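You operate a simulated robot arm through the tools that you are given. There is no shell and no other tool. Be economical: measure what you need, move in short steps, check, and stop when the job is done.

You are at the controls of a simulated robot arm. One attempt, no reset.

Task
Put two of the grey wipes from the corner wall bench on the wall bench near the doors. Take the blue plug from the screen shelf and leave it on the third shelf from the top of the corner bay. Open the second drawer from the top of the middle unit, take the red marker on the corner wall bench and put it away in the second middle drawer space from the top and shut the drawer again. Take the short yellow-block pipe on the bench facing the dryer and put it away on the low shelf under the middle wall bench. Take the long blue-block pipe and put it on the top of the steel cart. The order is free. Set down upright: blue plug, short yellow-block pipe, long blue-block pipe.

It is judged by the outcome, as a careful person would: the job done as asked, and still so three seconds after it is handed in. It fails if anything else is knocked over, pushed out of place, dropped, spilled or broken.

Robot
A 7-joint arm with a fingered hand on a trunk, on a base that drives. Base frame: it is fixed to the floor where the robot stands at the start and does not move with it; the origin is under the middle of the robot, x ahead of it, y to its left, z up; the surface under the hand at the start is at about z = 0.86. Lengths are in m, angles in rad, forces in N, time in s.
With the tool pointing down near the work surface it reaches from about 0.32 to 0.72 m from the robot's upright axis, wherever it stands. Its first joint turns from -2.897 to 2.897 rad. Places, roughly: blue plug (5x5x6 cm) [-6.1, -1.5, 1]; grey wipe (9x6x3 cm) [0.6, 0.2, 0.9]; long blue-block pipe (13x5x7 cm) [-2.6, 1.5, 0.8]; low shelf under the middle wall bench [0.6, -1.1, 0.2]; red marker (11x2x2 cm) [0.7, 0.8, 0.9]; second drawer of the middle unit [-3.2, -1.2, 0.4]; second middle drawer space [-3.2, -1.2, 0.4]; short yellow-block pipe (10x4x7 cm) [-2.1, 1.4, 0.8]; third shelf of the corner bay [-6.3, 1.1, 0.9]; top of the steel cart [-1.5, 1.5, 0.8]; wall bench near the doors [0.6, -2.8, 0.9]. Payload 4 kg.
The TCP is the grasp point between the finger pads, 0.026 m short of the fingertips. In the tool frame z runs along the fingers and y along their closing line. The gripper opens to 0.148 m. The gripper's body begins 0.073 m behind the TCP. The gripper is a hand of 3 fingers: y runs from the thumb to the fingers, the wrist lies at [0, 0, -0.239] in the tool frame, and closing takes about 1.5 s.
Orientation is that of the tool frame in the base frame, as a unit quaternion [x, y, z, w]. With the fingers straight down and closing along the base's y, the tool's x points along the base's -x, its y along +y and its z along -z.

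Tools
- The arm moves only by the tool move_arm. Its argument "steps" is a list of rows, each an object of numbers (a shift or turn left out is 0, a gripper value left out holds the last): "tx", "ty", "tz": the shift along the tool's x, y, z in m; "rx", "ry", "rz": the turn, a rotation vector about the tool's x, y, z in rad. In form: [{"tx": .., "ty": .., "tz": .., "rx": .., "ry": .., "rz": ..}, ...]. A call has 1 to 20 rows; each row shifts and turns the commanded pose from where the row before left it, along the tool's axes as they then stand. "grip" is the finger opening in m, from 0 to 0.148, set as the call begins (left out, the last holds). A row lasts 0.2 s, in which the tool goes at most 0.05 m and 0.15 rad; a call with a longer step from one row to the next is refused whole, and so is a gripper value outside its range. Where a pose cannot be reached the arm comes as near as it can. A force on the tool above 40 N (or 10 N above the force at the start of the call, whichever is more), or a blocked arm, ends the call early, and 0.2 s more pass. The fingers move at their own pace (about 0.072 m/s each) and stop on an object; they squeeze with about 24 N. The grip force told is the motor's: it shows also when the fingers shut on nothing. Time passes only in rows, and 0.2 s behind the last, so rows that do not move let the fingers close. It gives the time, the measured TCP pose, the force on the tool (base axes), the opening and the grip force at its end, in the units of the frame above (readings bear some noise), with the torque about the TCP (base axes, N m) and any sound that the robot's microphone picked up.
- Cameras (640 x 400 px; columns grow to the right, rows downward): "scene" is now at [0.0167, 0.1522, 1.547]; the picture's right is [0.01, -1.00, 0.00], its down [-0.77, -0.00, -0.63] and it looks along [0.63, 0.00, -0.77] (base axes); focal length 271 px, centre (320, 200). "wrist" rides on the gripper at [0.068, -0.039, -0.09] in the tool frame; the picture's right is [0.50, 0.87, 0.00], its down [-0.66, 0.38, -0.65] and it looks along [-0.57, 0.33, 0.76] (tool axes); focal length 222 px, centre (320, 200). There is no depth. A picture from a camera that has moved, and an enlarged one, comes with that camera's place and axes in the base frame and with its lens.
- snapshot(camera): a new picture of that camera. It takes no simulated time.
- slide_trunk(by): slides the trunk up (or, below 0, down) by that many m; the arm and the scene camera ride with it, the base frame stays. It gives what a move gives, with no picture.
- roll_base(legs): drives the robot by 1 to 6 legs, each [ahead, left, turn to the left] in m, m and rad, along the robot's own axes; the way and the turn of a leg run together, so that a leg with both is an arc; at most 1.5 m and 3.142 rad a leg. The arm and the cameras ride along, it lands a little off, and it stops where it bumps. It gives what a move gives.
- move_fingers(finger1, finger2, thumb_bend): sets how far each is bent, from 0 (flat) to 100 (curled in); at 30 the hand is open as for a grip, at 70 the pads meet at the TCP. One left out holds its place. A second passes; each finger stops where it meets its share of the squeeze, and holds until it gets a number again. A gripper value or a shape takes the hand back. It gives what a move gives, with no picture; readings hold the bend of each and the force on the fingers (four entries, about 0 where the hand has none), thumb and palm.
- hand_shape(shape): the hand has 3 fingers and takes this shape, open, in about a second: jaw (thumb against the fingers, like two jaws); tri (thumb and two fingers); tip (a fingertip pinch); poke (one finger out to press); point (the index stretched); flat (the hand flat); cup (the hand cupped); fist (a fist). The gripper value then closes the fingers along that shape, each until it touches; the sizes above hold for jaw. It gives what a move gives, with no picture.
- turn_head(pan, tilt): turns the head with the scene camera to pan (to the left, within 2.705 rad either way) and tilt (down, from -0.506 to 1.204), counted from straight ahead of the robot. It gives what a move gives.
- enlarge(camera, box): a new picture of the part [left, top, right, bottom] of that camera's present view, enlarged. It takes no simulated time.
- hand_in(): hands the job in; it is judged then, once.

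Work in short steps. Places have to be worked out from the pictures, the camera data and where the tool is seen: move nearer, look again, correct. Check each grasp and each placing, and mend what went wrong. You have 207 turns and 200 pictures in all, those below and enlarged ones among them. Open the gripper and draw the arm clear of the work before you hand the job in, unless the task says otherwise; then end with one line.

The tools are called after "Request:" by a JSON object that holds its "op" and its "data". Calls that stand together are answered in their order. move_arm: Moves the arm, as the interface text tells. Its arguments: {"type":"object","properties":{"steps":{"type":"array","items":{"type":"object","properties":{"tx":{"type":"number"},"ty":{"type":"number"},"tz":{"type":"number"},"rx":{"type":"number"},"ry":{"type":"number"},"rz":{"type":"number"}}}},"grip":{"type":"number"}},"required":["steps"]} The other tools are called the same way: slide_trunk (by) slides the trunk up or down; hand_shape (shape) gives the hand a shape; move_fingers (finger1, finger2, thumb_bend) moves the fingers one by one; roll_base (legs) drives the base; turn_head (pan, tilt) turns the head that bears the scene camera; snapshot (camera) takes a picture; enlarge (camera, box) takes an enlarged picture of a part of a camera's view; hand_in () hands the job in.

At the start:

```text
time: 0.0
ee_pos: [0.4397, 0.1624, 1.1141]
tcp_rot: [0.0, 1.0, 0.0, 0.0]
contact_force: [-0.2, -0.9, -0.1]
ft_torque: [0.01, -0.02, 0.01]
gripper_width: 0.1478
grip_force: 0.1
shape: jaw
bend: [30.0, 30.0, 30.0]
finger forces: [0.1, 0.1, 0.1, 0.1, 0.1, 0.1]
trunk travel left (down, up): [-0.525, 0.065]
robot x, y, heading: [0.0, 0.0018, -0.001]
head pan, tilt: [0.007, 0.883]
```

scene: 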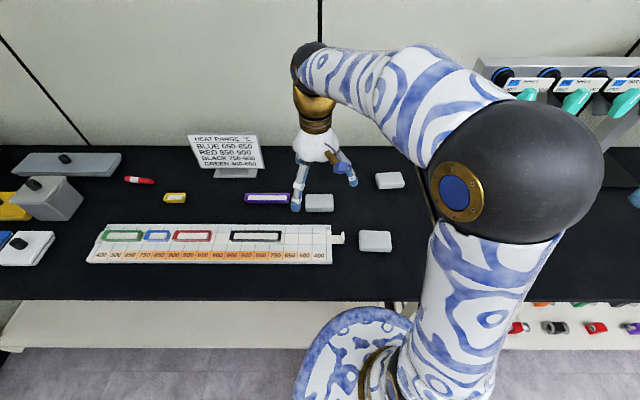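
wrist: 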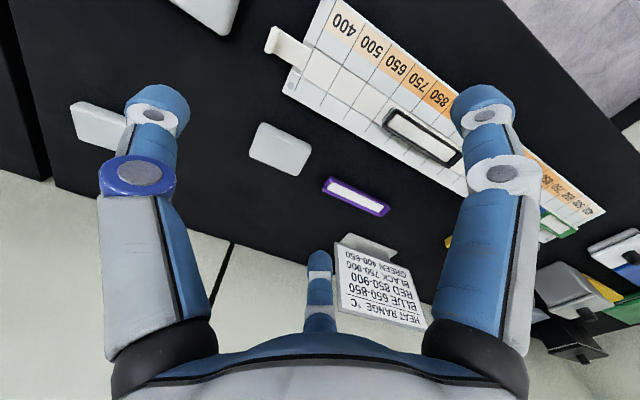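

I'll take a closer look at the bench before grasping anything.

Request:
{"op": "enlarge", "data": {"camera": "scene", "box": [240, 140, 440, 265]}}

Request:
{"op": "turn_head", "data": {"pan": -1.3, "tilt": 0.5}}

Request:
{"op": "snapshot", "data": {"camera": "scene"}}

Request:
{"op": "turn_head", "data": {"pan": -2.5, "tilt": 0.35}}

Request:
{"op": "snapshot", "data": {"camera": "scene"}}

Request:
{"op": "turn_head", "data": {"pan": 2.4, "tilt": 0.35}}

Request:
{"op": "snapshot", "data": {"camera": "scene"}}

```text
3.20 times, centred on (340, 202) of scene
camera zoom: at [0.0167, 0.1522, 1.547], right [0.01, -1.0, 0.0], down [-0.77, 0.0, -0.63], along [0.63, 0.0, -0.77], focal length 866 px, centre (256, 192)
```

zoom: 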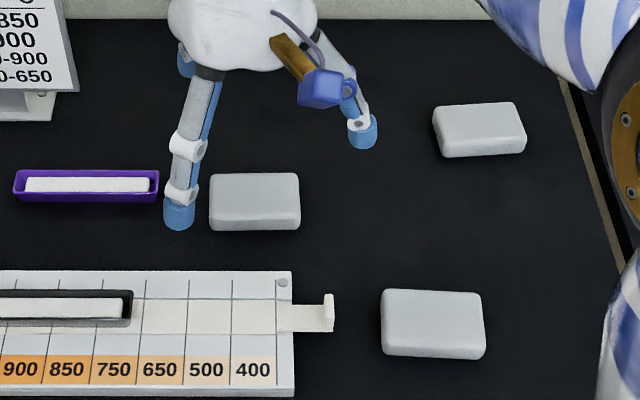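

```text
time: 1.5
ee_pos: [0.439, 0.163, 1.1159]
tcp_rot: [0.0, 1.0, 0.0, 0.0]
contact_force: [-0.2, 0.2, -0.2]
ft_torque: [0.0, 0.01, -0.05]
gripper_width: 0.148
grip_force: 0.1
shape: jaw
bend: [30.0, 30.0, 30.0]
finger forces: [0.1, 0.1, 0.1, 0.0, 0.0, 0.0]
trunk travel left (down, up): [-0.525, 0.065]
robot x, y, heading: [-0.0038, -0.0015, 0.0]
head pan, tilt: [-1.3, 0.499]
```

```text
196 pictures are left
camera scene: at [-0.0354, 0.064, 1.5796], right [-0.96, -0.27, 0.0], down [-0.13, 0.46, -0.88], along [0.24, -0.85, -0.48], focal length 271 px, centre (320, 200)
```

scene: 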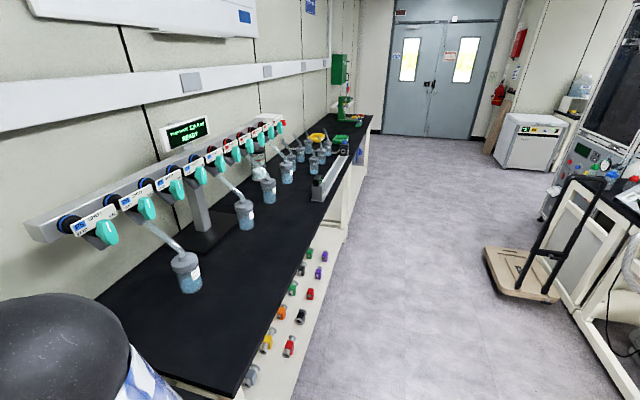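

```text
time: 2.9
ee_pos: [0.4394, 0.1625, 1.1146]
tcp_rot: [0.001, 1.0, -0.001, 0.001]
contact_force: [-0.9, 1.1, -0.9]
ft_torque: [-0.01, 0.0, 0.0]
gripper_width: 0.1479
grip_force: 0.0
shape: jaw
bend: [30.0, 30.0, 30.0]
finger forces: [0.0, 0.0, 0.0, 0.0, 0.0, 0.0]
trunk travel left (down, up): [-0.525, 0.065]
robot x, y, heading: [0.0011, 0.0004, -0.001]
head pan, tilt: [-2.499, 0.351]
```

```text
195 pictures are left
camera scene: at [-0.1342, 0.0959, 1.5933], right [-0.6, 0.8, 0.0], down [0.28, 0.21, -0.94], along [-0.75, -0.56, -0.34], focal length 271 px, centre (320, 200)
```

scene: 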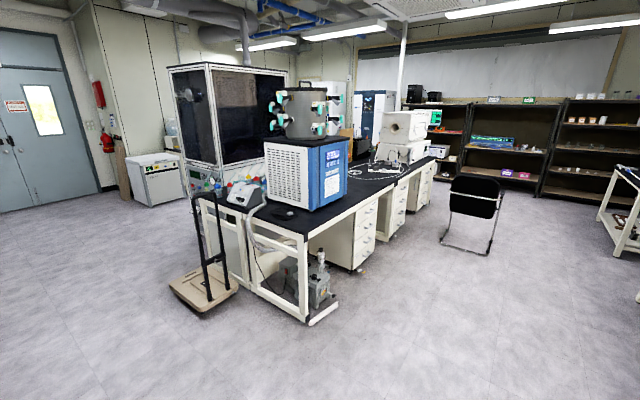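

```text
time: 6.7
ee_pos: [0.4389, 0.163, 1.1149]
tcp_rot: [0.0, 1.0, 0.0, 0.0]
contact_force: [-0.5, 0.2, 0.3]
ft_torque: [0.0, 0.01, -0.01]
gripper_width: 0.1478
grip_force: 0.0
shape: jaw
bend: [30.0, 30.0, 30.0]
finger forces: [0.0, 0.1, 0.0, 0.1, 0.0, 0.1]
trunk travel left (down, up): [-0.525, 0.065]
robot x, y, heading: [-0.0025, 0.0003, -0.001]
head pan, tilt: [2.4, 0.351]
```

```text
194 pictures are left
camera scene: at [-0.1284, 0.2146, 1.5933], right [0.68, 0.74, 0.0], down [0.25, -0.23, -0.94], along [-0.69, 0.63, -0.34], focal length 271 px, centre (320, 200)
```

scene: 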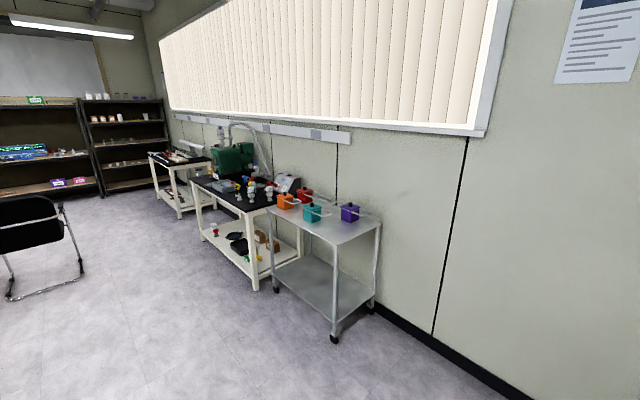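

Three wipes lie on the bench; the one at about (0.652, -0.086) has the most room around it. I move above it and turn the head back.

Request:
{"op": "move_arm", "data": {"steps": [{"tx": -0.0304, "ty": -0.0356}, {"tx": -0.0304, "ty": -0.0356}, {"tx": -0.0304, "ty": -0.0356}, {"tx": -0.0304, "ty": -0.0356}, {"tx": -0.0304, "ty": -0.0356}, {"tx": -0.0304, "ty": -0.0356}, {"tx": -0.0304, "ty": -0.0356}, {"tz": 0.04}, {"tz": 0.04}, {"tz": 0.04}], "grip": 0.13}}

Request:
{"op": "turn_head", "data": {"pan": 0, "tilt": 0.88}}

Request:
{"op": "snapshot", "data": {"camera": "scene"}}

Request:
{"op": "snapshot", "data": {"camera": "wrist"}}

```text
time: 8.9
ee_pos: [0.651, -0.0881, 0.9934]
tcp_rot: [0.0, 1.0, 0.0, 0.0]
contact_force: [-0.1, 0.1, 0.2]
ft_torque: [-0.01, 0.01, -0.04]
gripper_width: 0.1303
grip_force: 0.1
shape: jaw
bend: [25.0, 25.0, 36.0]
finger forces: [0.0, 0.0, 0.1, 0.1, 0.0, 0.0]
trunk travel left (down, up): [-0.525, 0.065]
robot x, y, heading: [0.0022, 0.0016, 0.001]
head pan, tilt: [2.4, 0.351]
```

```text
time: 11.1
ee_pos: [0.6498, -0.0873, 0.995]
tcp_rot: [0.0, 1.0, 0.0, 0.0]
contact_force: [-0.1, -0.3, 0.9]
ft_torque: [-0.01, -0.04, 0.04]
gripper_width: 0.1302
grip_force: 0.0
shape: jaw
bend: [25.0, 25.0, 36.0]
finger forces: [0.0, 0.0, 0.0, 0.0, 0.0, 0.0]
trunk travel left (down, up): [-0.525, 0.065]
robot x, y, heading: [-0.0, -0.0011, 0.0]
head pan, tilt: [0.0, 0.88]
```

```text
193 pictures are left
camera scene: at [0.017, 0.1516, 1.5473], right [0.0, -1.0, 0.0], down [-0.77, 0.0, -0.64], along [0.64, 0.0, -0.77], focal length 271 px, centre (320, 200)
```

scene: 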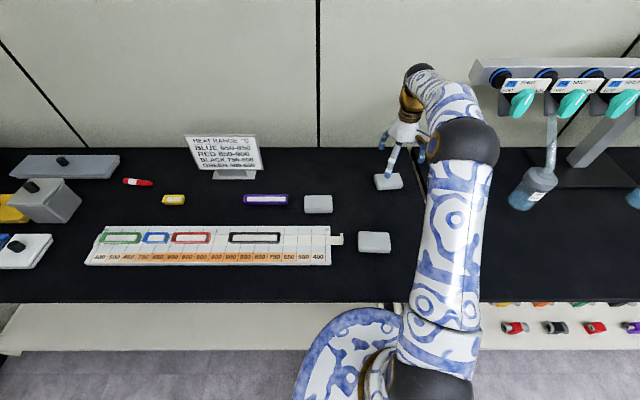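

```text
192 pictures are left
camera wrist: at [0.5825, -0.1284, 1.0842], right [-0.5, 0.87, 0.0], down [0.66, 0.38, 0.65], along [0.57, 0.33, -0.76], focal length 222 px, centre (320, 200)
```

wrist: 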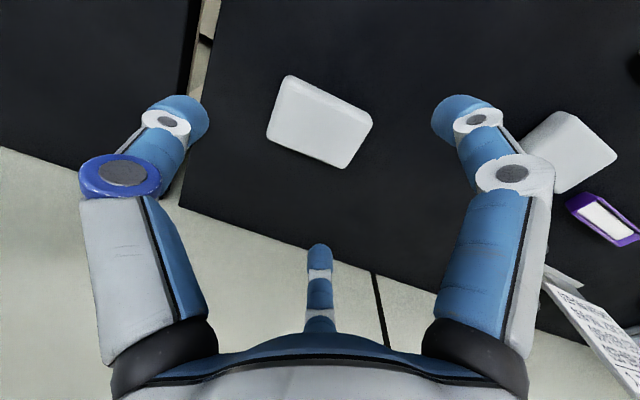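

The wrist view puts the wipe at (0.652, -0.088), right under the tool. I go down to z≈0.888 and close.

Request:
{"op": "move_arm", "data": {"steps": [{"tz": 0.035}, {"tz": 0.035}, {"tz": 0.034}]}}

Request:
{"op": "move_arm", "data": {"steps": [{}, {}, {}, {}, {}, {}, {}, {}], "grip": 0.06}}

Request:
{"op": "move_arm", "data": {"steps": [{"tz": -0.04}, {"tz": -0.04}, {"tz": -0.04}, {"tz": -0.04}]}}

Request:
{"op": "snapshot", "data": {"camera": "wrist"}}

```text
time: 11.9
ee_pos: [0.6509, -0.0865, 0.8913]
tcp_rot: [0.0, 1.0, 0.0, 0.0]
contact_force: [0.4, -0.6, -0.3]
ft_torque: [0.01, 0.05, 0.01]
gripper_width: 0.1301
grip_force: 0.0
shape: jaw
bend: [25.0, 25.0, 36.0]
finger forces: [0.0, 0.0, 0.0, 0.1, 0.0, 0.0]
trunk travel left (down, up): [-0.525, 0.065]
robot x, y, heading: [-0.002, -0.0003, 0.0]
head pan, tilt: [0.0, 0.88]
```

```text
time: 13.7
ee_pos: [0.65, -0.0863, 0.8917]
tcp_rot: [0.0, 1.0, 0.0, 0.001]
contact_force: [-0.3, -0.2, -0.1]
ft_torque: [0.02, 0.02, -0.05]
gripper_width: 0.0572
grip_force: 24.0
shape: jaw
bend: [78.0, 38.0, 70.0]
finger forces: [18.3, 22.9, 0.0, 0.0, 19.7, 0.0]
trunk travel left (down, up): [-0.525, 0.065]
robot x, y, heading: [-0.0033, 0.003, 0.0]
head pan, tilt: [0.0, 0.88]
```

```text
time: 14.7
ee_pos: [0.652, -0.0858, 1.0527]
tcp_rot: [-0.001, 1.0, 0.0, 0.0]
contact_force: [0.0, -0.5, 0.6]
ft_torque: [0.02, -0.01, 0.0]
gripper_width: 0.0565
grip_force: 24.2
shape: jaw
bend: [78.0, 38.0, 70.0]
finger forces: [18.4, 22.5, 0.0, 0.1, 19.2, 0.1]
trunk travel left (down, up): [-0.525, 0.065]
robot x, y, heading: [-0.0008, 0.0024, -0.004]
head pan, tilt: [0.0, 0.88]
```

```text
191 pictures are left
camera wrist: at [0.5831, -0.1271, 1.1422], right [-0.5, 0.87, 0.0], down [0.66, 0.38, 0.65], along [0.57, 0.33, -0.76], focal length 222 px, centre (320, 200)
```

wrist: 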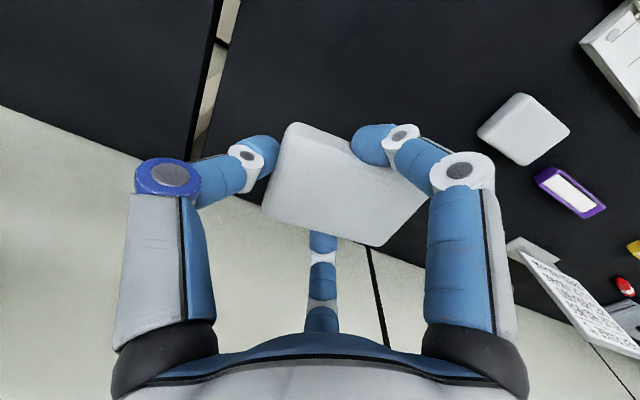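

The wipe is up and held. I back off 0.5 m and slide right to the doors' bench, then look.

Request:
{"op": "roll_base", "data": {"legs": [[-0.5, 0, 0], [0, -1.4, 0], [0, -1.3, 0]]}}

Request:
{"op": "turn_head", "data": {"pan": 0, "tilt": 0.6}}

Request:
{"op": "snapshot", "data": {"camera": "scene"}}

Request:
{"op": "snapshot", "data": {"camera": "wrist"}}

```text
time: 30.5
ee_pos: [0.1715, -2.8045, 1.0512]
tcp_rot: [-0.004, 1.0, 0.0, -0.001]
contact_force: [0.8, 0.2, -0.5]
ft_torque: [-0.05, -0.03, 0.02]
gripper_width: 0.0567
grip_force: 24.3
shape: jaw
bend: [78.0, 38.0, 70.0]
finger forces: [18.5, 22.4, 0.0, 0.0, 19.2, 0.0]
trunk travel left (down, up): [-0.525, 0.065]
robot x, y, heading: [-0.4756, -2.7238, 0.008]
head pan, tilt: [0.0, 0.88]
```

```text
time: 31.3
ee_pos: [0.1744, -2.8053, 1.0523]
tcp_rot: [-0.004, 1.0, 0.0, 0.0]
contact_force: [-1.2, -1.1, 0.1]
ft_torque: [-0.02, -0.03, 0.02]
gripper_width: 0.0566
grip_force: 24.2
shape: jaw
bend: [78.0, 38.0, 70.0]
finger forces: [18.5, 22.6, 0.0, 0.0, 19.0, 0.1]
trunk travel left (down, up): [-0.525, 0.065]
robot x, y, heading: [-0.4784, -2.7194, 0.002]
head pan, tilt: [0.0, 0.6]
```

```text
190 pictures are left
camera scene: at [-0.451, -2.5731, 1.5704], right [0.01, -1.0, 0.0], down [-0.57, 0.0, -0.82], along [0.82, 0.01, -0.57], focal length 271 px, centre (320, 200)
```

scene: 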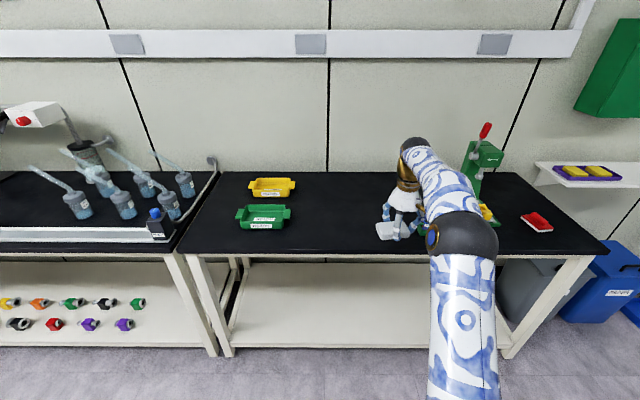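

```text
189 pictures are left
camera wrist: at [0.1057, -2.8473, 1.1416], right [-0.51, 0.86, 0.0], down [0.65, 0.38, 0.65], along [0.56, 0.33, -0.76], focal length 222 px, centre (320, 200)
```

wrist: 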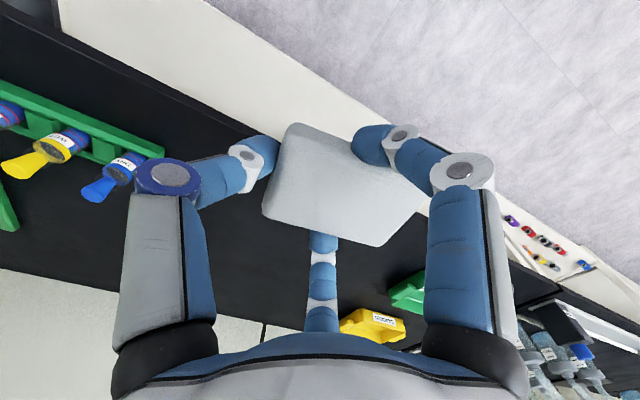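

There is free bench at about (0.52, -2.65), left of the green rack. I move the arm left, roll ahead 0.35 and check.

Request:
{"op": "move_arm", "data": {"steps": [{"ty": 0.04}, {"ty": 0.04}, {"ty": 0.04}, {"ty": 0.04}]}}

Request:
{"op": "roll_base", "data": {"legs": [[0.35, 0, 0]]}}

Request:
{"op": "snapshot", "data": {"camera": "wrist"}}

Request:
{"op": "snapshot", "data": {"camera": "scene"}}

```text
time: 32.3
ee_pos: [0.1717, -2.6441, 1.051]
tcp_rot: [-0.004, 1.0, 0.0, 0.0]
contact_force: [0.2, 0.2, 0.0]
ft_torque: [0.01, 0.01, -0.02]
gripper_width: 0.0564
grip_force: 24.1
shape: jaw
bend: [78.0, 38.0, 70.0]
finger forces: [18.7, 22.4, 0.0, 0.0, 19.2, 0.0]
trunk travel left (down, up): [-0.525, 0.065]
robot x, y, heading: [-0.478, -2.7236, 0.009]
head pan, tilt: [0.0, 0.6]
```

```text
time: 34.6
ee_pos: [0.5216, -2.6423, 1.0512]
tcp_rot: [-0.004, 1.0, 0.0, 0.0]
contact_force: [0.5, -1.0, 0.1]
ft_torque: [0.02, 0.0, 0.02]
gripper_width: 0.0564
grip_force: 24.1
shape: jaw
bend: [78.0, 38.0, 70.0]
finger forces: [18.7, 22.5, 0.0, 0.0, 19.2, 0.0]
trunk travel left (down, up): [-0.525, 0.065]
robot x, y, heading: [-0.1279, -2.7216, 0.005]
head pan, tilt: [0.0, 0.6]
```

```text
188 pictures are left
camera wrist: at [0.455, -2.6837, 1.1412], right [-0.51, 0.86, 0.0], down [0.65, 0.38, 0.65], along [0.56, 0.33, -0.76], focal length 222 px, centre (320, 200)
```

wrist: 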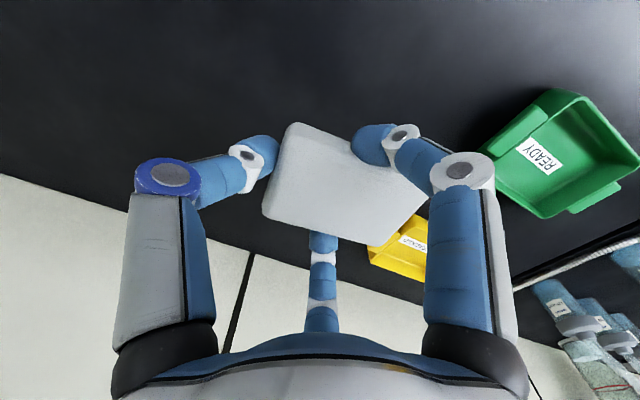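

```text
187 pictures are left
camera scene: at [-0.1003, -2.5699, 1.5705], right [0.01, -1.0, 0.0], down [-0.57, -0.01, -0.82], along [0.82, 0.01, -0.57], focal length 271 px, centre (320, 200)
```

scene: 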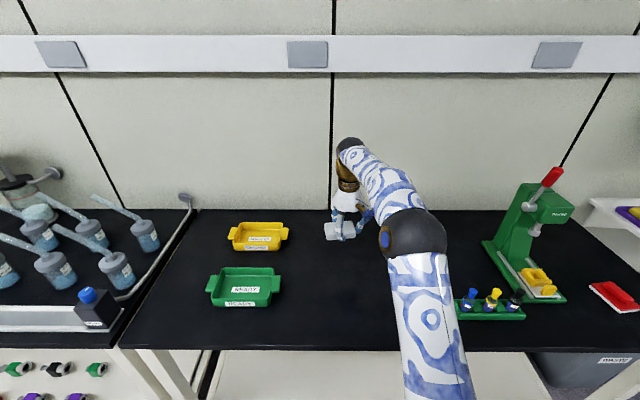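

All clear beneath; I lower to just over the bench and open.

Request:
{"op": "move_arm", "data": {"steps": [{"tz": 0.04}, {"tz": 0.04}, {"tz": 0.04}, {"tz": 0.025}, {"tz": 0.012}]}}

Request:
{"op": "move_arm", "data": {"steps": [{}, {}, {}, {}, {}, {}, {}], "grip": 0.14}}

Request:
{"op": "move_arm", "data": {"steps": [{"tz": -0.04}, {"tz": -0.04}, {"tz": -0.04}, {"tz": -0.04}]}}

Request:
{"op": "snapshot", "data": {"camera": "wrist"}}

```text
time: 35.8
ee_pos: [0.5229, -2.6418, 0.895]
tcp_rot: [-0.005, 1.0, 0.001, 0.0]
contact_force: [0.5, 0.6, -0.3]
ft_torque: [-0.02, 0.02, -0.01]
gripper_width: 0.0563
grip_force: 24.0
shape: jaw
bend: [78.0, 38.0, 70.0]
finger forces: [18.7, 22.6, 0.0, 0.1, 18.7, 0.1]
trunk travel left (down, up): [-0.525, 0.065]
robot x, y, heading: [-0.1275, -2.7203, 0.011]
head pan, tilt: [0.0, 0.6]
```

```text
time: 37.4
ee_pos: [0.524, -2.6424, 0.8948]
tcp_rot: [-0.005, 1.0, 0.001, 0.0]
contact_force: [-0.1, -0.3, -0.1]
ft_torque: [0.0, -0.01, -0.01]
gripper_width: 0.1402
grip_force: 0.1
shape: jaw
bend: [27.0, 27.0, 29.0]
finger forces: [0.1, 0.0, 0.1, 0.1, 0.0, 0.0]
trunk travel left (down, up): [-0.525, 0.065]
robot x, y, heading: [-0.1331, -2.7219, 0.006]
head pan, tilt: [0.0, 0.6]
```

```text
time: 38.4
ee_pos: [0.5199, -2.6412, 1.0545]
tcp_rot: [-0.005, 1.0, 0.0, 0.0]
contact_force: [-0.4, 0.1, 0.4]
ft_torque: [0.01, -0.01, -0.01]
gripper_width: 0.1399
grip_force: 0.0
shape: jaw
bend: [27.0, 27.0, 29.0]
finger forces: [0.0, 0.0, 0.0, 0.0, 0.1, 0.1]
trunk travel left (down, up): [-0.525, 0.065]
robot x, y, heading: [-0.1224, -2.7233, 0.011]
head pan, tilt: [0.0, 0.6]
```

```text
186 pictures are left
camera wrist: at [0.4542, -2.6834, 1.1444], right [-0.51, 0.86, 0.0], down [0.65, 0.38, 0.65], along [0.56, 0.33, -0.76], focal length 222 px, centre (320, 200)
```

wrist: 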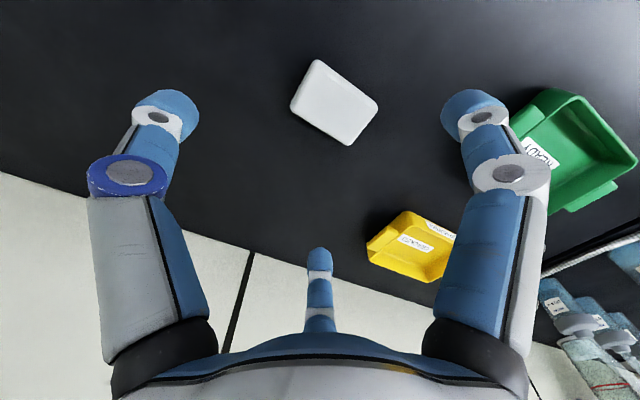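

First wipe is down at (0.51, -2.63). I go back to the corner bench for the second, rotating the hand 90° so both fingers lie along the long side.

Request:
{"op": "roll_base", "data": {"legs": [[-0.4, 0, 0], [0, 1.4, 0], [0, 1.3, 0], [0.4, 0, 0]]}}

Request:
{"op": "move_arm", "data": {"steps": [{"rz": 0.143}, {"rz": 0.143}, {"rz": 0.143}, {"rz": 0.143}, {"rz": 0.143}, {"rz": 0.143}, {"rz": 0.143}, {"rz": 0.143}, {"rz": 0.143}, {"rz": 0.143}, {"rz": 0.141}], "grip": 0.11}}

Request:
{"op": "snapshot", "data": {"camera": "wrist"}}

Request:
{"op": "snapshot", "data": {"camera": "scene"}}

```text
time: 55.6
ee_pos: [0.4785, 0.054, 1.0545]
tcp_rot: [-0.011, 1.0, -0.001, 0.0]
contact_force: [-0.1, 0.3, 0.9]
ft_torque: [-0.01, 0.0, -0.02]
gripper_width: 0.1398
grip_force: 0.0
shape: jaw
bend: [27.0, 27.0, 29.0]
finger forces: [0.0, 0.0, 0.0, 0.0, 0.0, 0.0]
trunk travel left (down, up): [-0.525, 0.065]
robot x, y, heading: [-0.1698, -0.034, 0.024]
head pan, tilt: [0.0, 0.6]
```

```text
time: 58.0
ee_pos: [0.4788, 0.0532, 1.0557]
tcp_rot: [0.7, 0.714, 0.0, 0.0]
contact_force: [0.3, -0.5, -0.7]
ft_torque: [-0.01, -0.01, 0.01]
gripper_width: 0.1104
grip_force: 0.1
shape: jaw
bend: [26.0, 26.0, 56.0]
finger forces: [0.0, 0.0, 0.0, 0.0, 0.0, 0.0]
trunk travel left (down, up): [-0.525, 0.065]
robot x, y, heading: [-0.1696, -0.0322, 0.022]
head pan, tilt: [0.0, 0.6]
```

```text
185 pictures are left
camera wrist: at [0.4374, 0.1187, 1.144], right [0.86, 0.52, 0.0], down [0.39, -0.65, 0.65], along [0.34, -0.56, -0.76], focal length 222 px, centre (320, 200)
```

wrist: 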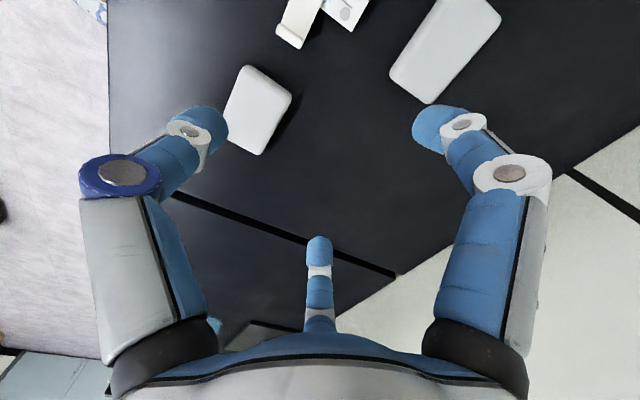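

```text
184 pictures are left
camera scene: at [-0.1454, 0.1182, 1.5705], right [0.02, -1.0, 0.0], down [-0.56, -0.01, -0.82], along [0.82, 0.02, -0.57], focal length 271 px, centre (320, 200)
```

scene: 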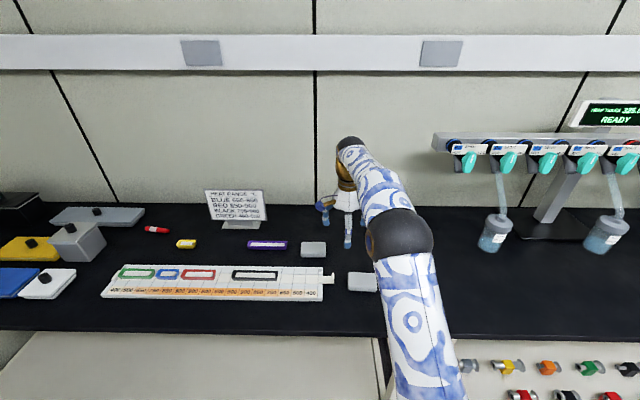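

Wipe lies at (0.422, 0.005); I shift over it and go down.

Request:
{"op": "move_arm", "data": {"steps": [{"tx": -0.024, "ty": -0.0285}, {"tx": -0.024, "ty": -0.0285}, {"tz": 0.04}, {"tz": 0.04}]}}

Request:
{"op": "snapshot", "data": {"camera": "wrist"}}

```text
time: 59.0
ee_pos: [0.4226, 0.0054, 0.9734]
tcp_rot: [0.7, 0.715, 0.0, 0.0]
contact_force: [0.0, -0.5, 0.3]
ft_torque: [0.02, -0.01, 0.06]
gripper_width: 0.1099
grip_force: 0.1
shape: jaw
bend: [26.0, 26.0, 56.0]
finger forces: [0.0, 0.1, 0.0, 0.1, 0.0, 0.0]
trunk travel left (down, up): [-0.525, 0.065]
robot x, y, heading: [-0.1728, -0.0375, 0.019]
head pan, tilt: [0.0, 0.6]
```

```text
183 pictures are left
camera wrist: at [0.3811, 0.0698, 1.0625], right [0.85, 0.52, 0.0], down [0.39, -0.65, 0.65], along [0.34, -0.56, -0.76], focal length 222 px, centre (320, 200)
```

wrist: 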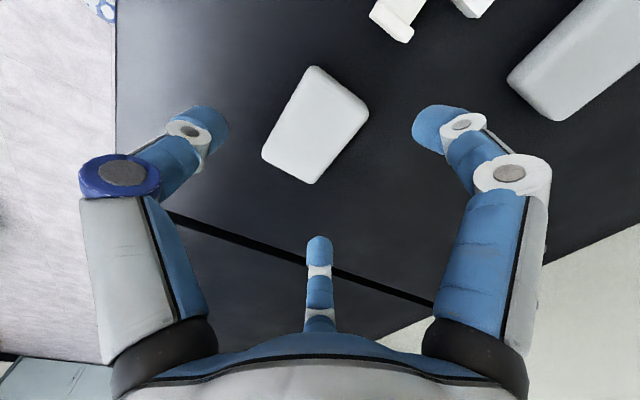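

The wipe sits between the fingers. Down 0.083 and close.

Request:
{"op": "move_arm", "data": {"steps": [{"tz": 0.03}, {"tz": 0.03}, {"tz": 0.023}]}}

Request:
{"op": "move_arm", "data": {"steps": [{}, {}, {}, {}, {}, {}, {}, {}], "grip": 0.03}}

Request:
{"op": "move_arm", "data": {"steps": [{"tz": -0.04}, {"tz": -0.04}, {"tz": -0.04}, {"tz": -0.04}]}}

Request:
{"op": "snapshot", "data": {"camera": "wrist"}}

```text
time: 59.8
ee_pos: [0.422, 0.0036, 0.8912]
tcp_rot: [0.699, 0.715, 0.001, 0.001]
contact_force: [-0.4, 0.4, 0.8]
ft_torque: [0.01, 0.0, -0.04]
gripper_width: 0.1104
grip_force: 0.1
shape: jaw
bend: [26.0, 26.0, 56.0]
finger forces: [0.0, 0.0, 0.0, 0.0, 0.0, 0.0]
trunk travel left (down, up): [-0.525, 0.065]
robot x, y, heading: [-0.1743, -0.0339, 0.019]
head pan, tilt: [0.0, 0.6]
```

```text
time: 61.6
ee_pos: [0.4216, 0.0047, 0.8937]
tcp_rot: [0.699, 0.715, 0.0, 0.0]
contact_force: [-0.7, 0.7, 0.7]
ft_torque: [-0.02, 0.1, -0.03]
gripper_width: 0.0446
grip_force: 24.4
shape: jaw
bend: [70.0, 77.0, 70.0]
finger forces: [18.2, 18.0, 0.0, 0.0, 20.5, 0.1]
trunk travel left (down, up): [-0.525, 0.065]
robot x, y, heading: [-0.1687, -0.0333, 0.02]
head pan, tilt: [0.0, 0.6]
```

```text
time: 62.6
ee_pos: [0.4238, 0.0048, 1.0522]
tcp_rot: [0.699, 0.715, 0.0, 0.0]
contact_force: [-0.4, 0.8, -0.5]
ft_torque: [-0.04, 0.01, -0.03]
gripper_width: 0.0445
grip_force: 24.1
shape: jaw
bend: [70.0, 77.0, 70.0]
finger forces: [19.2, 17.9, 0.0, 0.0, 20.2, 0.1]
trunk travel left (down, up): [-0.525, 0.065]
robot x, y, heading: [-0.1697, -0.0315, 0.016]
head pan, tilt: [0.0, 0.6]
```

```text
182 pictures are left
camera wrist: at [0.3817, 0.069, 1.1412], right [0.85, 0.52, 0.0], down [0.39, -0.65, 0.65], along [0.34, -0.56, -0.76], focal length 222 px, centre (320, 200)
```

wrist: 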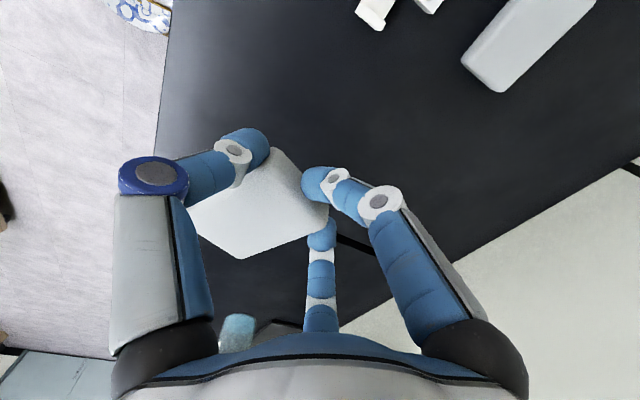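

Held well by all three fingers. Back to the doors' bench, straightening the heading slightly.

Request:
{"op": "roll_base", "data": {"legs": [[-0.4, 0, -0.018], [0, -1.4, 0], [0, -1.38, 0]]}}

Request:
{"op": "snapshot", "data": {"camera": "scene"}}

```text
time: 78.2
ee_pos: [0.014, -2.8084, 1.0505]
tcp_rot: [0.712, 0.703, 0.001, 0.0]
contact_force: [0.5, 0.8, -1.0]
ft_torque: [0.0, -0.02, 0.01]
gripper_width: 0.0448
grip_force: 24.2
shape: jaw
bend: [70.0, 77.0, 70.0]
finger forces: [19.1, 17.8, 0.0, 0.0, 20.1, 0.0]
trunk travel left (down, up): [-0.525, 0.065]
robot x, y, heading: [-0.5818, -2.8294, -0.015]
head pan, tilt: [0.0, 0.6]
```

```text
181 pictures are left
camera scene: at [-0.5511, -2.6757, 1.5705], right [-0.01, -1.0, 0.0], down [-0.56, 0.01, -0.82], along [0.82, -0.01, -0.57], focal length 271 px, centre (320, 200)
```

scene: 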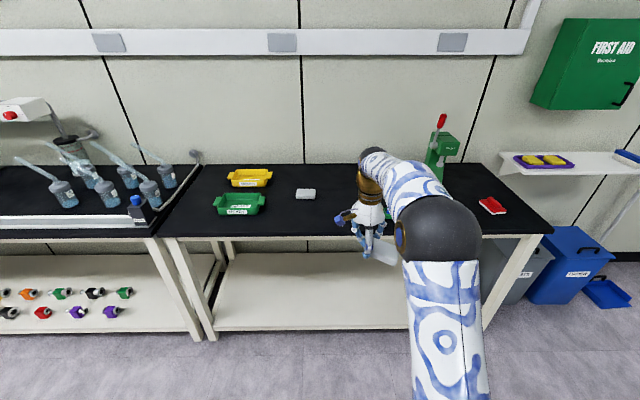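

Rolling forward 0.5 brings the wipe to about (0.51, -2.81), between the first wipe and the rack.

Request:
{"op": "roll_base", "data": {"legs": [[0.5, 0, 0]]}}

Request:
{"op": "snapshot", "data": {"camera": "wrist"}}

Request:
{"op": "snapshot", "data": {"camera": "scene"}}

```text
time: 81.2
ee_pos: [0.5129, -2.8149, 1.0509]
tcp_rot: [0.712, 0.702, 0.0, 0.0]
contact_force: [-1.4, 0.0, -0.2]
ft_torque: [0.01, 0.0, 0.04]
gripper_width: 0.0446
grip_force: 23.8
shape: jaw
bend: [70.0, 77.0, 70.0]
finger forces: [19.1, 18.0, 0.0, 0.0, 20.0, 0.0]
trunk travel left (down, up): [-0.525, 0.065]
robot x, y, heading: [-0.0824, -2.8344, -0.009]
head pan, tilt: [0.0, 0.6]
```

```text
180 pictures are left
camera wrist: at [0.4737, -2.7493, 1.1405], right [0.87, 0.49, 0.0], down [0.37, -0.66, 0.65], along [0.32, -0.57, -0.76], focal length 222 px, centre (320, 200)
```

wrist: 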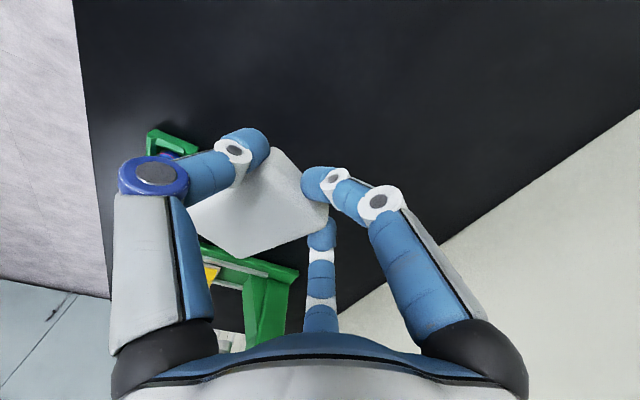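

```text
179 pictures are left
camera scene: at [-0.0518, -2.6818, 1.5705], right [-0.01, -1.0, 0.0], down [-0.57, 0.01, -0.82], along [0.82, -0.01, -0.57], focal length 271 px, centre (320, 200)
```

scene: 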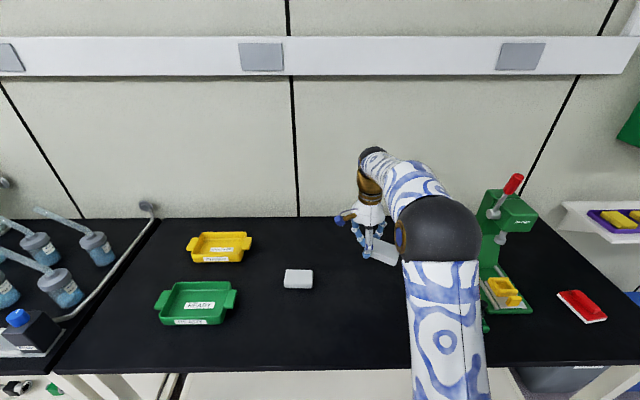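

I shift 4 cm left for room from the rack, then lower and release.

Request:
{"op": "move_arm", "data": {"steps": [{"tx": 0.04}, {"tz": 0.04}, {"tz": 0.04}, {"tz": 0.04}, {"tz": 0.025}, {"tz": 0.01}]}}

Request:
{"op": "move_arm", "data": {"steps": [{}, {}, {}, {}, {}, {}, {}], "grip": 0.11}}

Request:
{"op": "move_arm", "data": {"steps": [{"tz": -0.04}, {"tz": -0.04}, {"tz": -0.04}, {"tz": -0.04}]}}

Request:
{"op": "snapshot", "data": {"camera": "wrist"}}

Request:
{"op": "snapshot", "data": {"camera": "scene"}}

```text
time: 82.5
ee_pos: [0.5125, -2.7751, 0.8961]
tcp_rot: [0.712, 0.703, 0.0, 0.0]
contact_force: [0.1, 0.7, 1.8]
ft_torque: [-0.05, 0.05, 0.03]
gripper_width: 0.0442
grip_force: 23.8
shape: jaw
bend: [70.0, 77.0, 70.0]
finger forces: [18.9, 18.3, 0.0, 0.1, 20.2, 0.1]
trunk travel left (down, up): [-0.525, 0.065]
robot x, y, heading: [-0.0857, -2.8276, -0.015]
head pan, tilt: [0.0, 0.6]
```

```text
time: 84.2
ee_pos: [0.5119, -2.7739, 0.8966]
tcp_rot: [0.711, 0.703, -0.001, 0.0]
contact_force: [0.2, 0.1, 0.0]
ft_torque: [-0.02, 0.0, 0.0]
gripper_width: 0.1098
grip_force: 0.0
shape: jaw
bend: [27.0, 27.0, 56.0]
finger forces: [0.0, 0.1, 0.1, 0.0, 0.0, 0.0]
trunk travel left (down, up): [-0.525, 0.065]
robot x, y, heading: [-0.0815, -2.8334, -0.013]
head pan, tilt: [0.0, 0.6]
```

```text
time: 85.2
ee_pos: [0.5126, -2.7739, 1.0564]
tcp_rot: [0.712, 0.702, 0.0, 0.0]
contact_force: [-1.1, 0.4, 0.4]
ft_torque: [-0.01, -0.02, -0.01]
gripper_width: 0.1099
grip_force: 0.1
shape: jaw
bend: [27.0, 27.0, 56.0]
finger forces: [0.0, 0.1, 0.0, 0.1, 0.1, 0.0]
trunk travel left (down, up): [-0.525, 0.065]
robot x, y, heading: [-0.0773, -2.8343, -0.012]
head pan, tilt: [0.0, 0.6]
```

```text
178 pictures are left
camera wrist: at [0.4738, -2.7091, 1.1458], right [0.87, 0.49, 0.0], down [0.37, -0.66, 0.65], along [0.32, -0.57, -0.76], focal length 222 px, centre (320, 200)
```

wrist: 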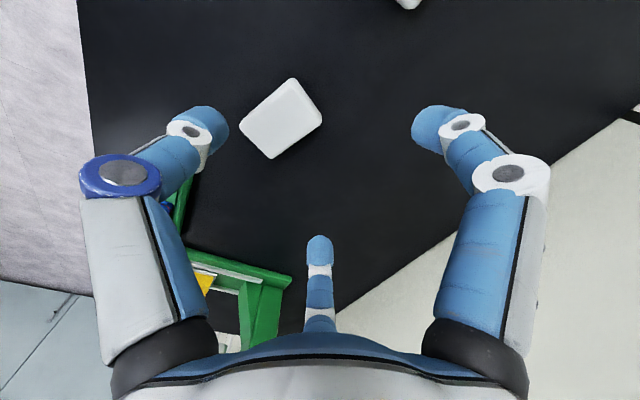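

```text
177 pictures are left
camera scene: at [-0.0522, -2.6818, 1.5705], right [-0.01, -1.0, 0.0], down [-0.56, 0.01, -0.83], along [0.83, -0.01, -0.56], focal length 271 px, centre (320, 200)
```

scene: 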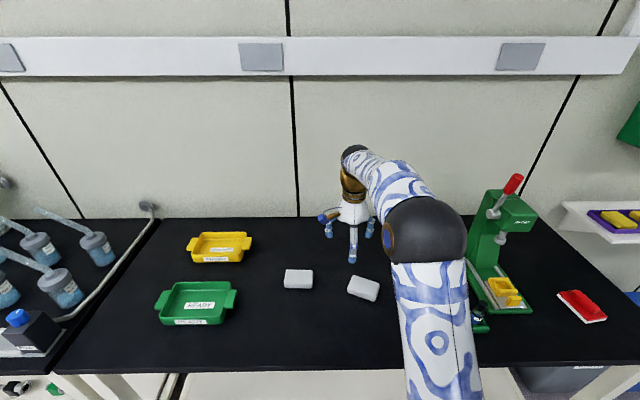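

Both wipes are done. Next I return to the aisle and go look at the drawer unit, which appears to have a chair in front of it.

Request:
{"op": "roll_base", "data": {"legs": [[-0.5, 0, 0.01], [0, 1.4, 0], [0, 1.4, 0], [-1.2, 0.2, 0]]}}

Request:
{"op": "turn_head", "data": {"pan": -2.5, "tilt": 0.5}}

Request:
{"op": "snapshot", "data": {"camera": "scene"}}

Request:
{"op": "turn_head", "data": {"pan": 2.2, "tilt": 0.5}}

Request:
{"op": "snapshot", "data": {"camera": "scene"}}

```text
time: 107.1
ee_pos: [-1.1918, 0.2608, 1.0564]
tcp_rot: [0.707, 0.707, 0.0, 0.001]
contact_force: [-0.9, 0.7, 0.7]
ft_torque: [0.0, -0.02, 0.03]
gripper_width: 0.1098
grip_force: 0.0
shape: jaw
bend: [27.0, 27.0, 56.0]
finger forces: [0.2, 0.0, 0.1, 0.0, 0.0, 0.1]
trunk travel left (down, up): [-0.525, 0.065]
robot x, y, heading: [-1.7876, 0.198, -0.005]
head pan, tilt: [0.0, 0.6]
```

```text
time: 109.4
ee_pos: [-1.1909, 0.2596, 1.0554]
tcp_rot: [0.707, 0.707, 0.0, 0.001]
contact_force: [0.4, -0.2, 0.4]
ft_torque: [-0.03, -0.02, 0.02]
gripper_width: 0.1096
grip_force: 0.1
shape: jaw
bend: [27.0, 27.0, 56.0]
finger forces: [0.0, 0.0, 0.0, 0.0, 0.0, 0.0]
trunk travel left (down, up): [-0.525, 0.065]
robot x, y, heading: [-1.788, 0.1934, -0.002]
head pan, tilt: [-2.499, 0.499]
```

```text
176 pictures are left
camera scene: at [-1.9186, 0.2933, 1.5796], right [-0.6, 0.8, 0.0], down [0.38, 0.29, -0.88], along [-0.7, -0.52, -0.48], focal length 271 px, centre (320, 200)
```

scene: 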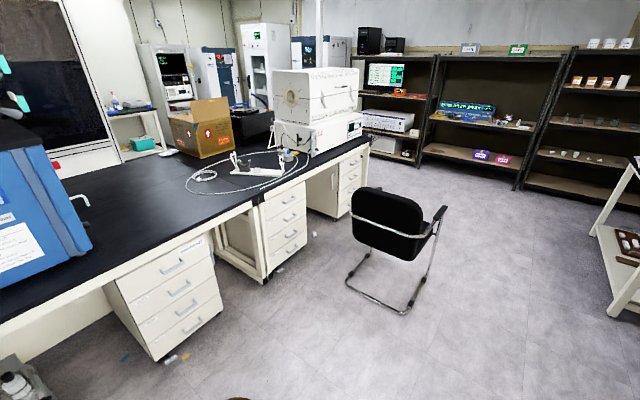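

```text
time: 113.1
ee_pos: [-1.192, 0.2599, 1.0561]
tcp_rot: [0.707, 0.707, 0.0, 0.0]
contact_force: [-0.1, 0.2, 0.1]
ft_torque: [-0.03, 0.01, 0.02]
gripper_width: 0.1097
grip_force: 0.1
shape: jaw
bend: [27.0, 27.0, 56.0]
finger forces: [0.1, 0.0, 0.1, 0.0, 0.0, 0.0]
trunk travel left (down, up): [-0.525, 0.065]
robot x, y, heading: [-1.7864, 0.1939, 0.003]
head pan, tilt: [2.201, 0.499]
```

```text
175 pictures are left
camera scene: at [-1.8991, 0.4213, 1.5796], right [0.81, 0.59, 0.0], down [0.28, -0.39, -0.88], along [-0.52, 0.71, -0.48], focal length 271 px, centre (320, 200)
```

scene: 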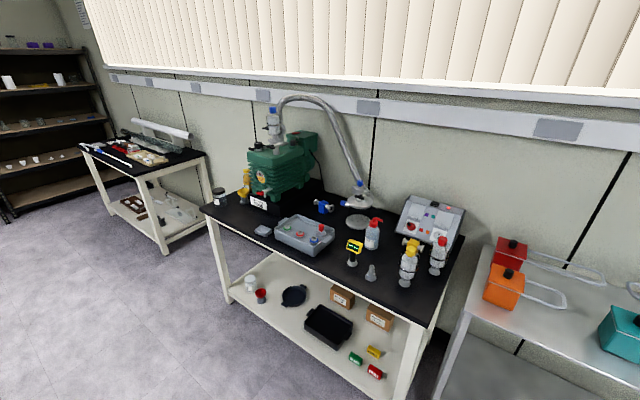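

The middle drawer unit is at about x -3.4…-2.9, front y≈-0.95, the chair stands at about x<-3.25, y -0.45…0.05. I drive to about (-2.7, 0.2), turn to face the unit, and look.

Request:
{"op": "roll_base", "data": {"legs": [[-0.9, 0, 0], [0, 0, -1.57]]}}

Request:
{"op": "turn_head", "data": {"pan": -0.4, "tilt": 0.75}}

Request:
{"op": "snapshot", "data": {"camera": "scene"}}

Request:
{"op": "turn_head", "data": {"pan": -1.0, "tilt": 0.9}}

Request:
{"op": "snapshot", "data": {"camera": "scene"}}

```text
time: 121.7
ee_pos: [-2.6064, -0.399, 1.0548]
tcp_rot: [1.0, 0.013, 0.001, -0.001]
contact_force: [0.6, 0.1, 0.5]
ft_torque: [0.03, -0.02, 0.01]
gripper_width: 0.1099
grip_force: 0.0
shape: jaw
bend: [27.0, 27.0, 56.0]
finger forces: [0.0, 0.0, 0.0, 0.1, 0.0, 0.1]
trunk travel left (down, up): [-0.525, 0.065]
robot x, y, heading: [-2.6883, 0.193, -1.543]
head pan, tilt: [2.201, 0.499]
```

```text
time: 124.0
ee_pos: [-2.6074, -0.3993, 1.0551]
tcp_rot: [1.0, 0.014, 0.0, 0.0]
contact_force: [0.2, -0.6, -0.8]
ft_torque: [-0.02, -0.01, 0.01]
gripper_width: 0.1098
grip_force: 0.1
shape: jaw
bend: [27.0, 27.0, 56.0]
finger forces: [0.0, 0.1, 0.0, 0.1, 0.1, 0.1]
trunk travel left (down, up): [-0.525, 0.065]
robot x, y, heading: [-2.6851, 0.194, -1.54]
head pan, tilt: [-0.4, 0.75]
```

```text
174 pictures are left
camera scene: at [-2.568, 0.1812, 1.5576], right [-0.93, 0.37, 0.0], down [0.25, 0.64, -0.73], along [-0.27, -0.68, -0.68], focal length 271 px, centre (320, 200)
```

scene: 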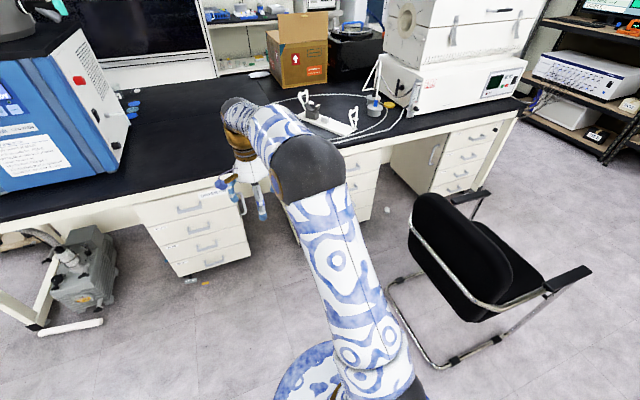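

```text
time: 125.0
ee_pos: [-2.6059, -0.3993, 1.0568]
tcp_rot: [1.0, 0.012, 0.0, 0.0]
contact_force: [-0.4, 0.3, 0.0]
ft_torque: [-0.01, -0.01, 0.01]
gripper_width: 0.1096
grip_force: 0.1
shape: jaw
bend: [27.0, 27.0, 56.0]
finger forces: [0.0, 0.0, 0.0, 0.1, 0.0, 0.0]
trunk travel left (down, up): [-0.525, 0.065]
robot x, y, heading: [-2.6913, 0.194, -1.547]
head pan, tilt: [-1.0, 0.901]
```

```text
173 pictures are left
camera scene: at [-2.6002, 0.2159, 1.5457], right [-0.56, 0.83, 0.0], down [0.65, 0.44, -0.62], along [-0.51, -0.35, -0.78], focal length 271 px, centre (320, 200)
```

scene: 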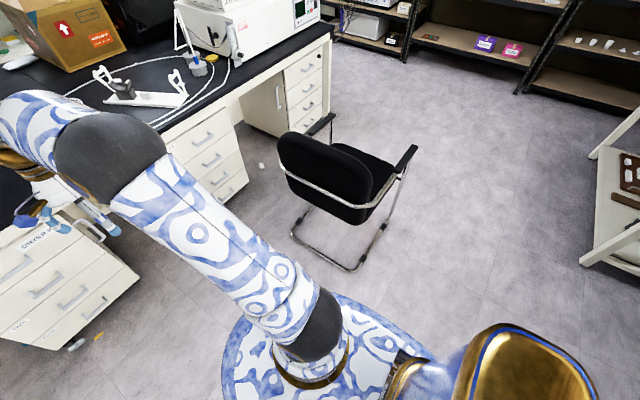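

The chair's near legs are at x≈-3.28, so I can stand at about x=-2.85. I rotate the tool to point horizontally at the drawers, then lower the trunk.

Request:
{"op": "move_arm", "data": {"steps": [{"rx": -0.143}, {"rx": -0.143}, {"rx": -0.143}, {"rx": -0.143}, {"rx": -0.143}, {"rx": -0.143}, {"rx": -0.143}, {"rx": -0.143}, {"rx": -0.143}, {"rx": -0.143}, {"rx": -0.141}]}}

Request:
{"op": "slide_trunk", "data": {"by": -0.45}}

Request:
{"op": "turn_head", "data": {"pan": -0.35, "tilt": 0.5}}

Request:
{"op": "snapshot", "data": {"camera": "scene"}}

Request:
{"op": "snapshot", "data": {"camera": "wrist"}}

```text
time: 127.4
ee_pos: [-2.6066, -0.3981, 1.0564]
tcp_rot: [0.707, 0.01, 0.008, 0.707]
contact_force: [-0.8, 0.9, 0.2]
ft_torque: [0.04, 0.0, -0.01]
gripper_width: 0.1099
grip_force: 0.1
shape: jaw
bend: [27.0, 27.0, 56.0]
finger forces: [0.0, 0.0, 0.1, 0.0, 0.1, 0.0]
trunk travel left (down, up): [-0.525, 0.065]
robot x, y, heading: [-2.6893, 0.1916, -1.542]
head pan, tilt: [-1.0, 0.901]
```

```text
refused: -0.45 is not a number from -0.4 to 0.4
```

```text
time: 128.4
ee_pos: [-2.6062, -0.3987, 1.0569]
tcp_rot: [0.708, 0.009, 0.009, 0.706]
contact_force: [0.3, 0.4, -0.3]
ft_torque: [0.0, 0.01, 0.03]
gripper_width: 0.1096
grip_force: 0.0
shape: jaw
bend: [27.0, 27.0, 56.0]
finger forces: [0.0, 0.1, 0.1, 0.0, 0.0, 0.1]
trunk travel left (down, up): [-0.525, 0.065]
robot x, y, heading: [-2.6874, 0.1925, -1.547]
head pan, tilt: [-0.351, 0.499]
```

```text
172 pictures are left
camera scene: at [-2.5668, 0.1722, 1.5795], right [-0.95, 0.32, 0.0], down [0.15, 0.45, -0.88], along [-0.28, -0.83, -0.48], focal length 271 px, centre (320, 200)
```

scene: 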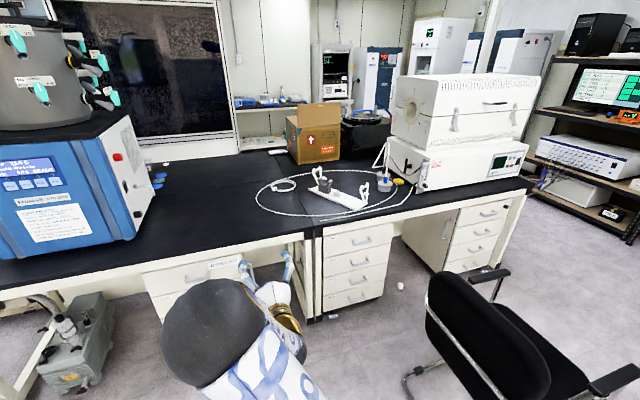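

```text
171 pictures are left
camera wrist: at [-2.5416, -0.3086, 1.0162], right [0.5, 0.01, 0.87], down [-0.67, 0.64, 0.38], along [-0.55, -0.77, 0.33], focal length 222 px, centre (320, 200)
```

wrist: 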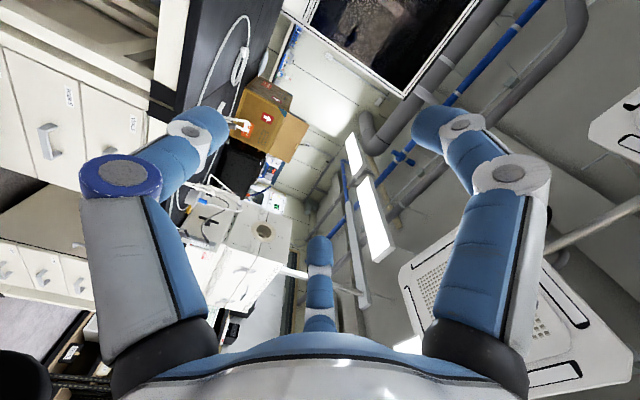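

Second handle of the middle unit is at about (-3.2, -0.93, 0.47). I lower the trunk, swing the hand to the robot's right and drop it to the handle's height.

Request:
{"op": "slide_trunk", "data": {"by": -0.4}}

Request:
{"op": "move_arm", "data": {"steps": [{"tx": -0.04, "ty": -0.016}, {"tx": -0.04, "ty": -0.016}, {"tx": -0.04, "ty": -0.016}, {"tx": -0.04, "ty": -0.016}, {"tx": -0.04, "ty": -0.016}, {"tx": -0.04, "ty": -0.016}, {"tx": -0.04, "ty": -0.016}, {"tx": -0.04, "ty": -0.016}, {"tx": -0.04, "ty": -0.016}, {"tx": -0.04, "ty": -0.016}, {"tx": -0.03, "ty": -0.016}]}}

Request:
{"op": "snapshot", "data": {"camera": "wrist"}}

Request:
{"op": "snapshot", "data": {"camera": "scene"}}

```text
time: 132.2
ee_pos: [-2.6063, -0.398, 0.6561]
tcp_rot: [0.707, 0.008, 0.009, 0.707]
contact_force: [1.1, 0.4, -0.6]
ft_torque: [0.0, 0.03, 0.03]
gripper_width: 0.1098
grip_force: 0.1
shape: jaw
bend: [27.0, 27.0, 56.0]
finger forces: [0.1, 0.1, 0.0, 0.0, 0.0, 0.0]
trunk travel left (down, up): [-0.125, 0.465]
robot x, y, heading: [-2.6912, 0.195, -1.544]
head pan, tilt: [-0.351, 0.499]
```

```text
time: 134.7
ee_pos: [-3.0363, -0.4105, 0.4786]
tcp_rot: [0.707, 0.009, 0.01, 0.707]
contact_force: [0.3, -0.5, -1.5]
ft_torque: [0.03, 0.0, 0.01]
gripper_width: 0.1099
grip_force: 0.1
shape: jaw
bend: [27.0, 27.0, 56.0]
finger forces: [0.0, 0.0, 0.1, 0.1, 0.0, 0.1]
trunk travel left (down, up): [-0.125, 0.465]
robot x, y, heading: [-2.6861, 0.1924, -1.543]
head pan, tilt: [-0.351, 0.499]
```

```text
170 pictures are left
camera wrist: at [-2.9715, -0.3196, 0.4394], right [0.5, 0.01, 0.87], down [-0.67, 0.64, 0.38], along [-0.55, -0.77, 0.33], focal length 222 px, centre (320, 200)
```

wrist: 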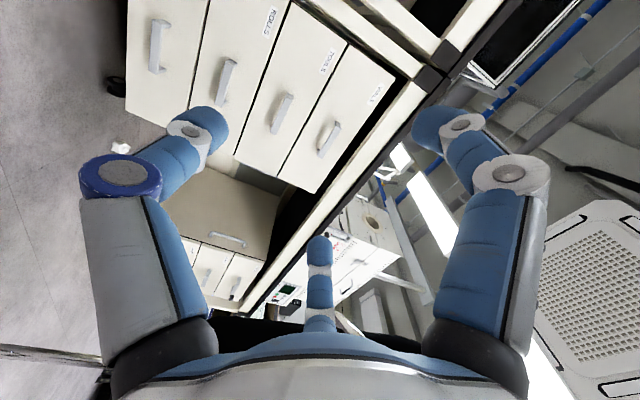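

```text
169 pictures are left
camera scene: at [-2.5668, 0.1722, 1.1796], right [-0.95, 0.32, 0.0], down [0.15, 0.45, -0.88], along [-0.28, -0.83, -0.48], focal length 271 px, centre (320, 200)
```

scene: 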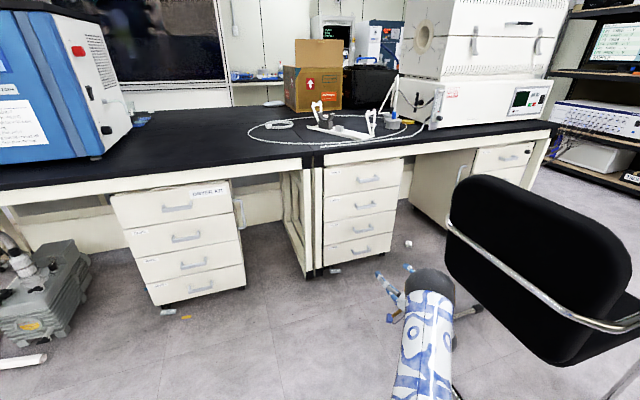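

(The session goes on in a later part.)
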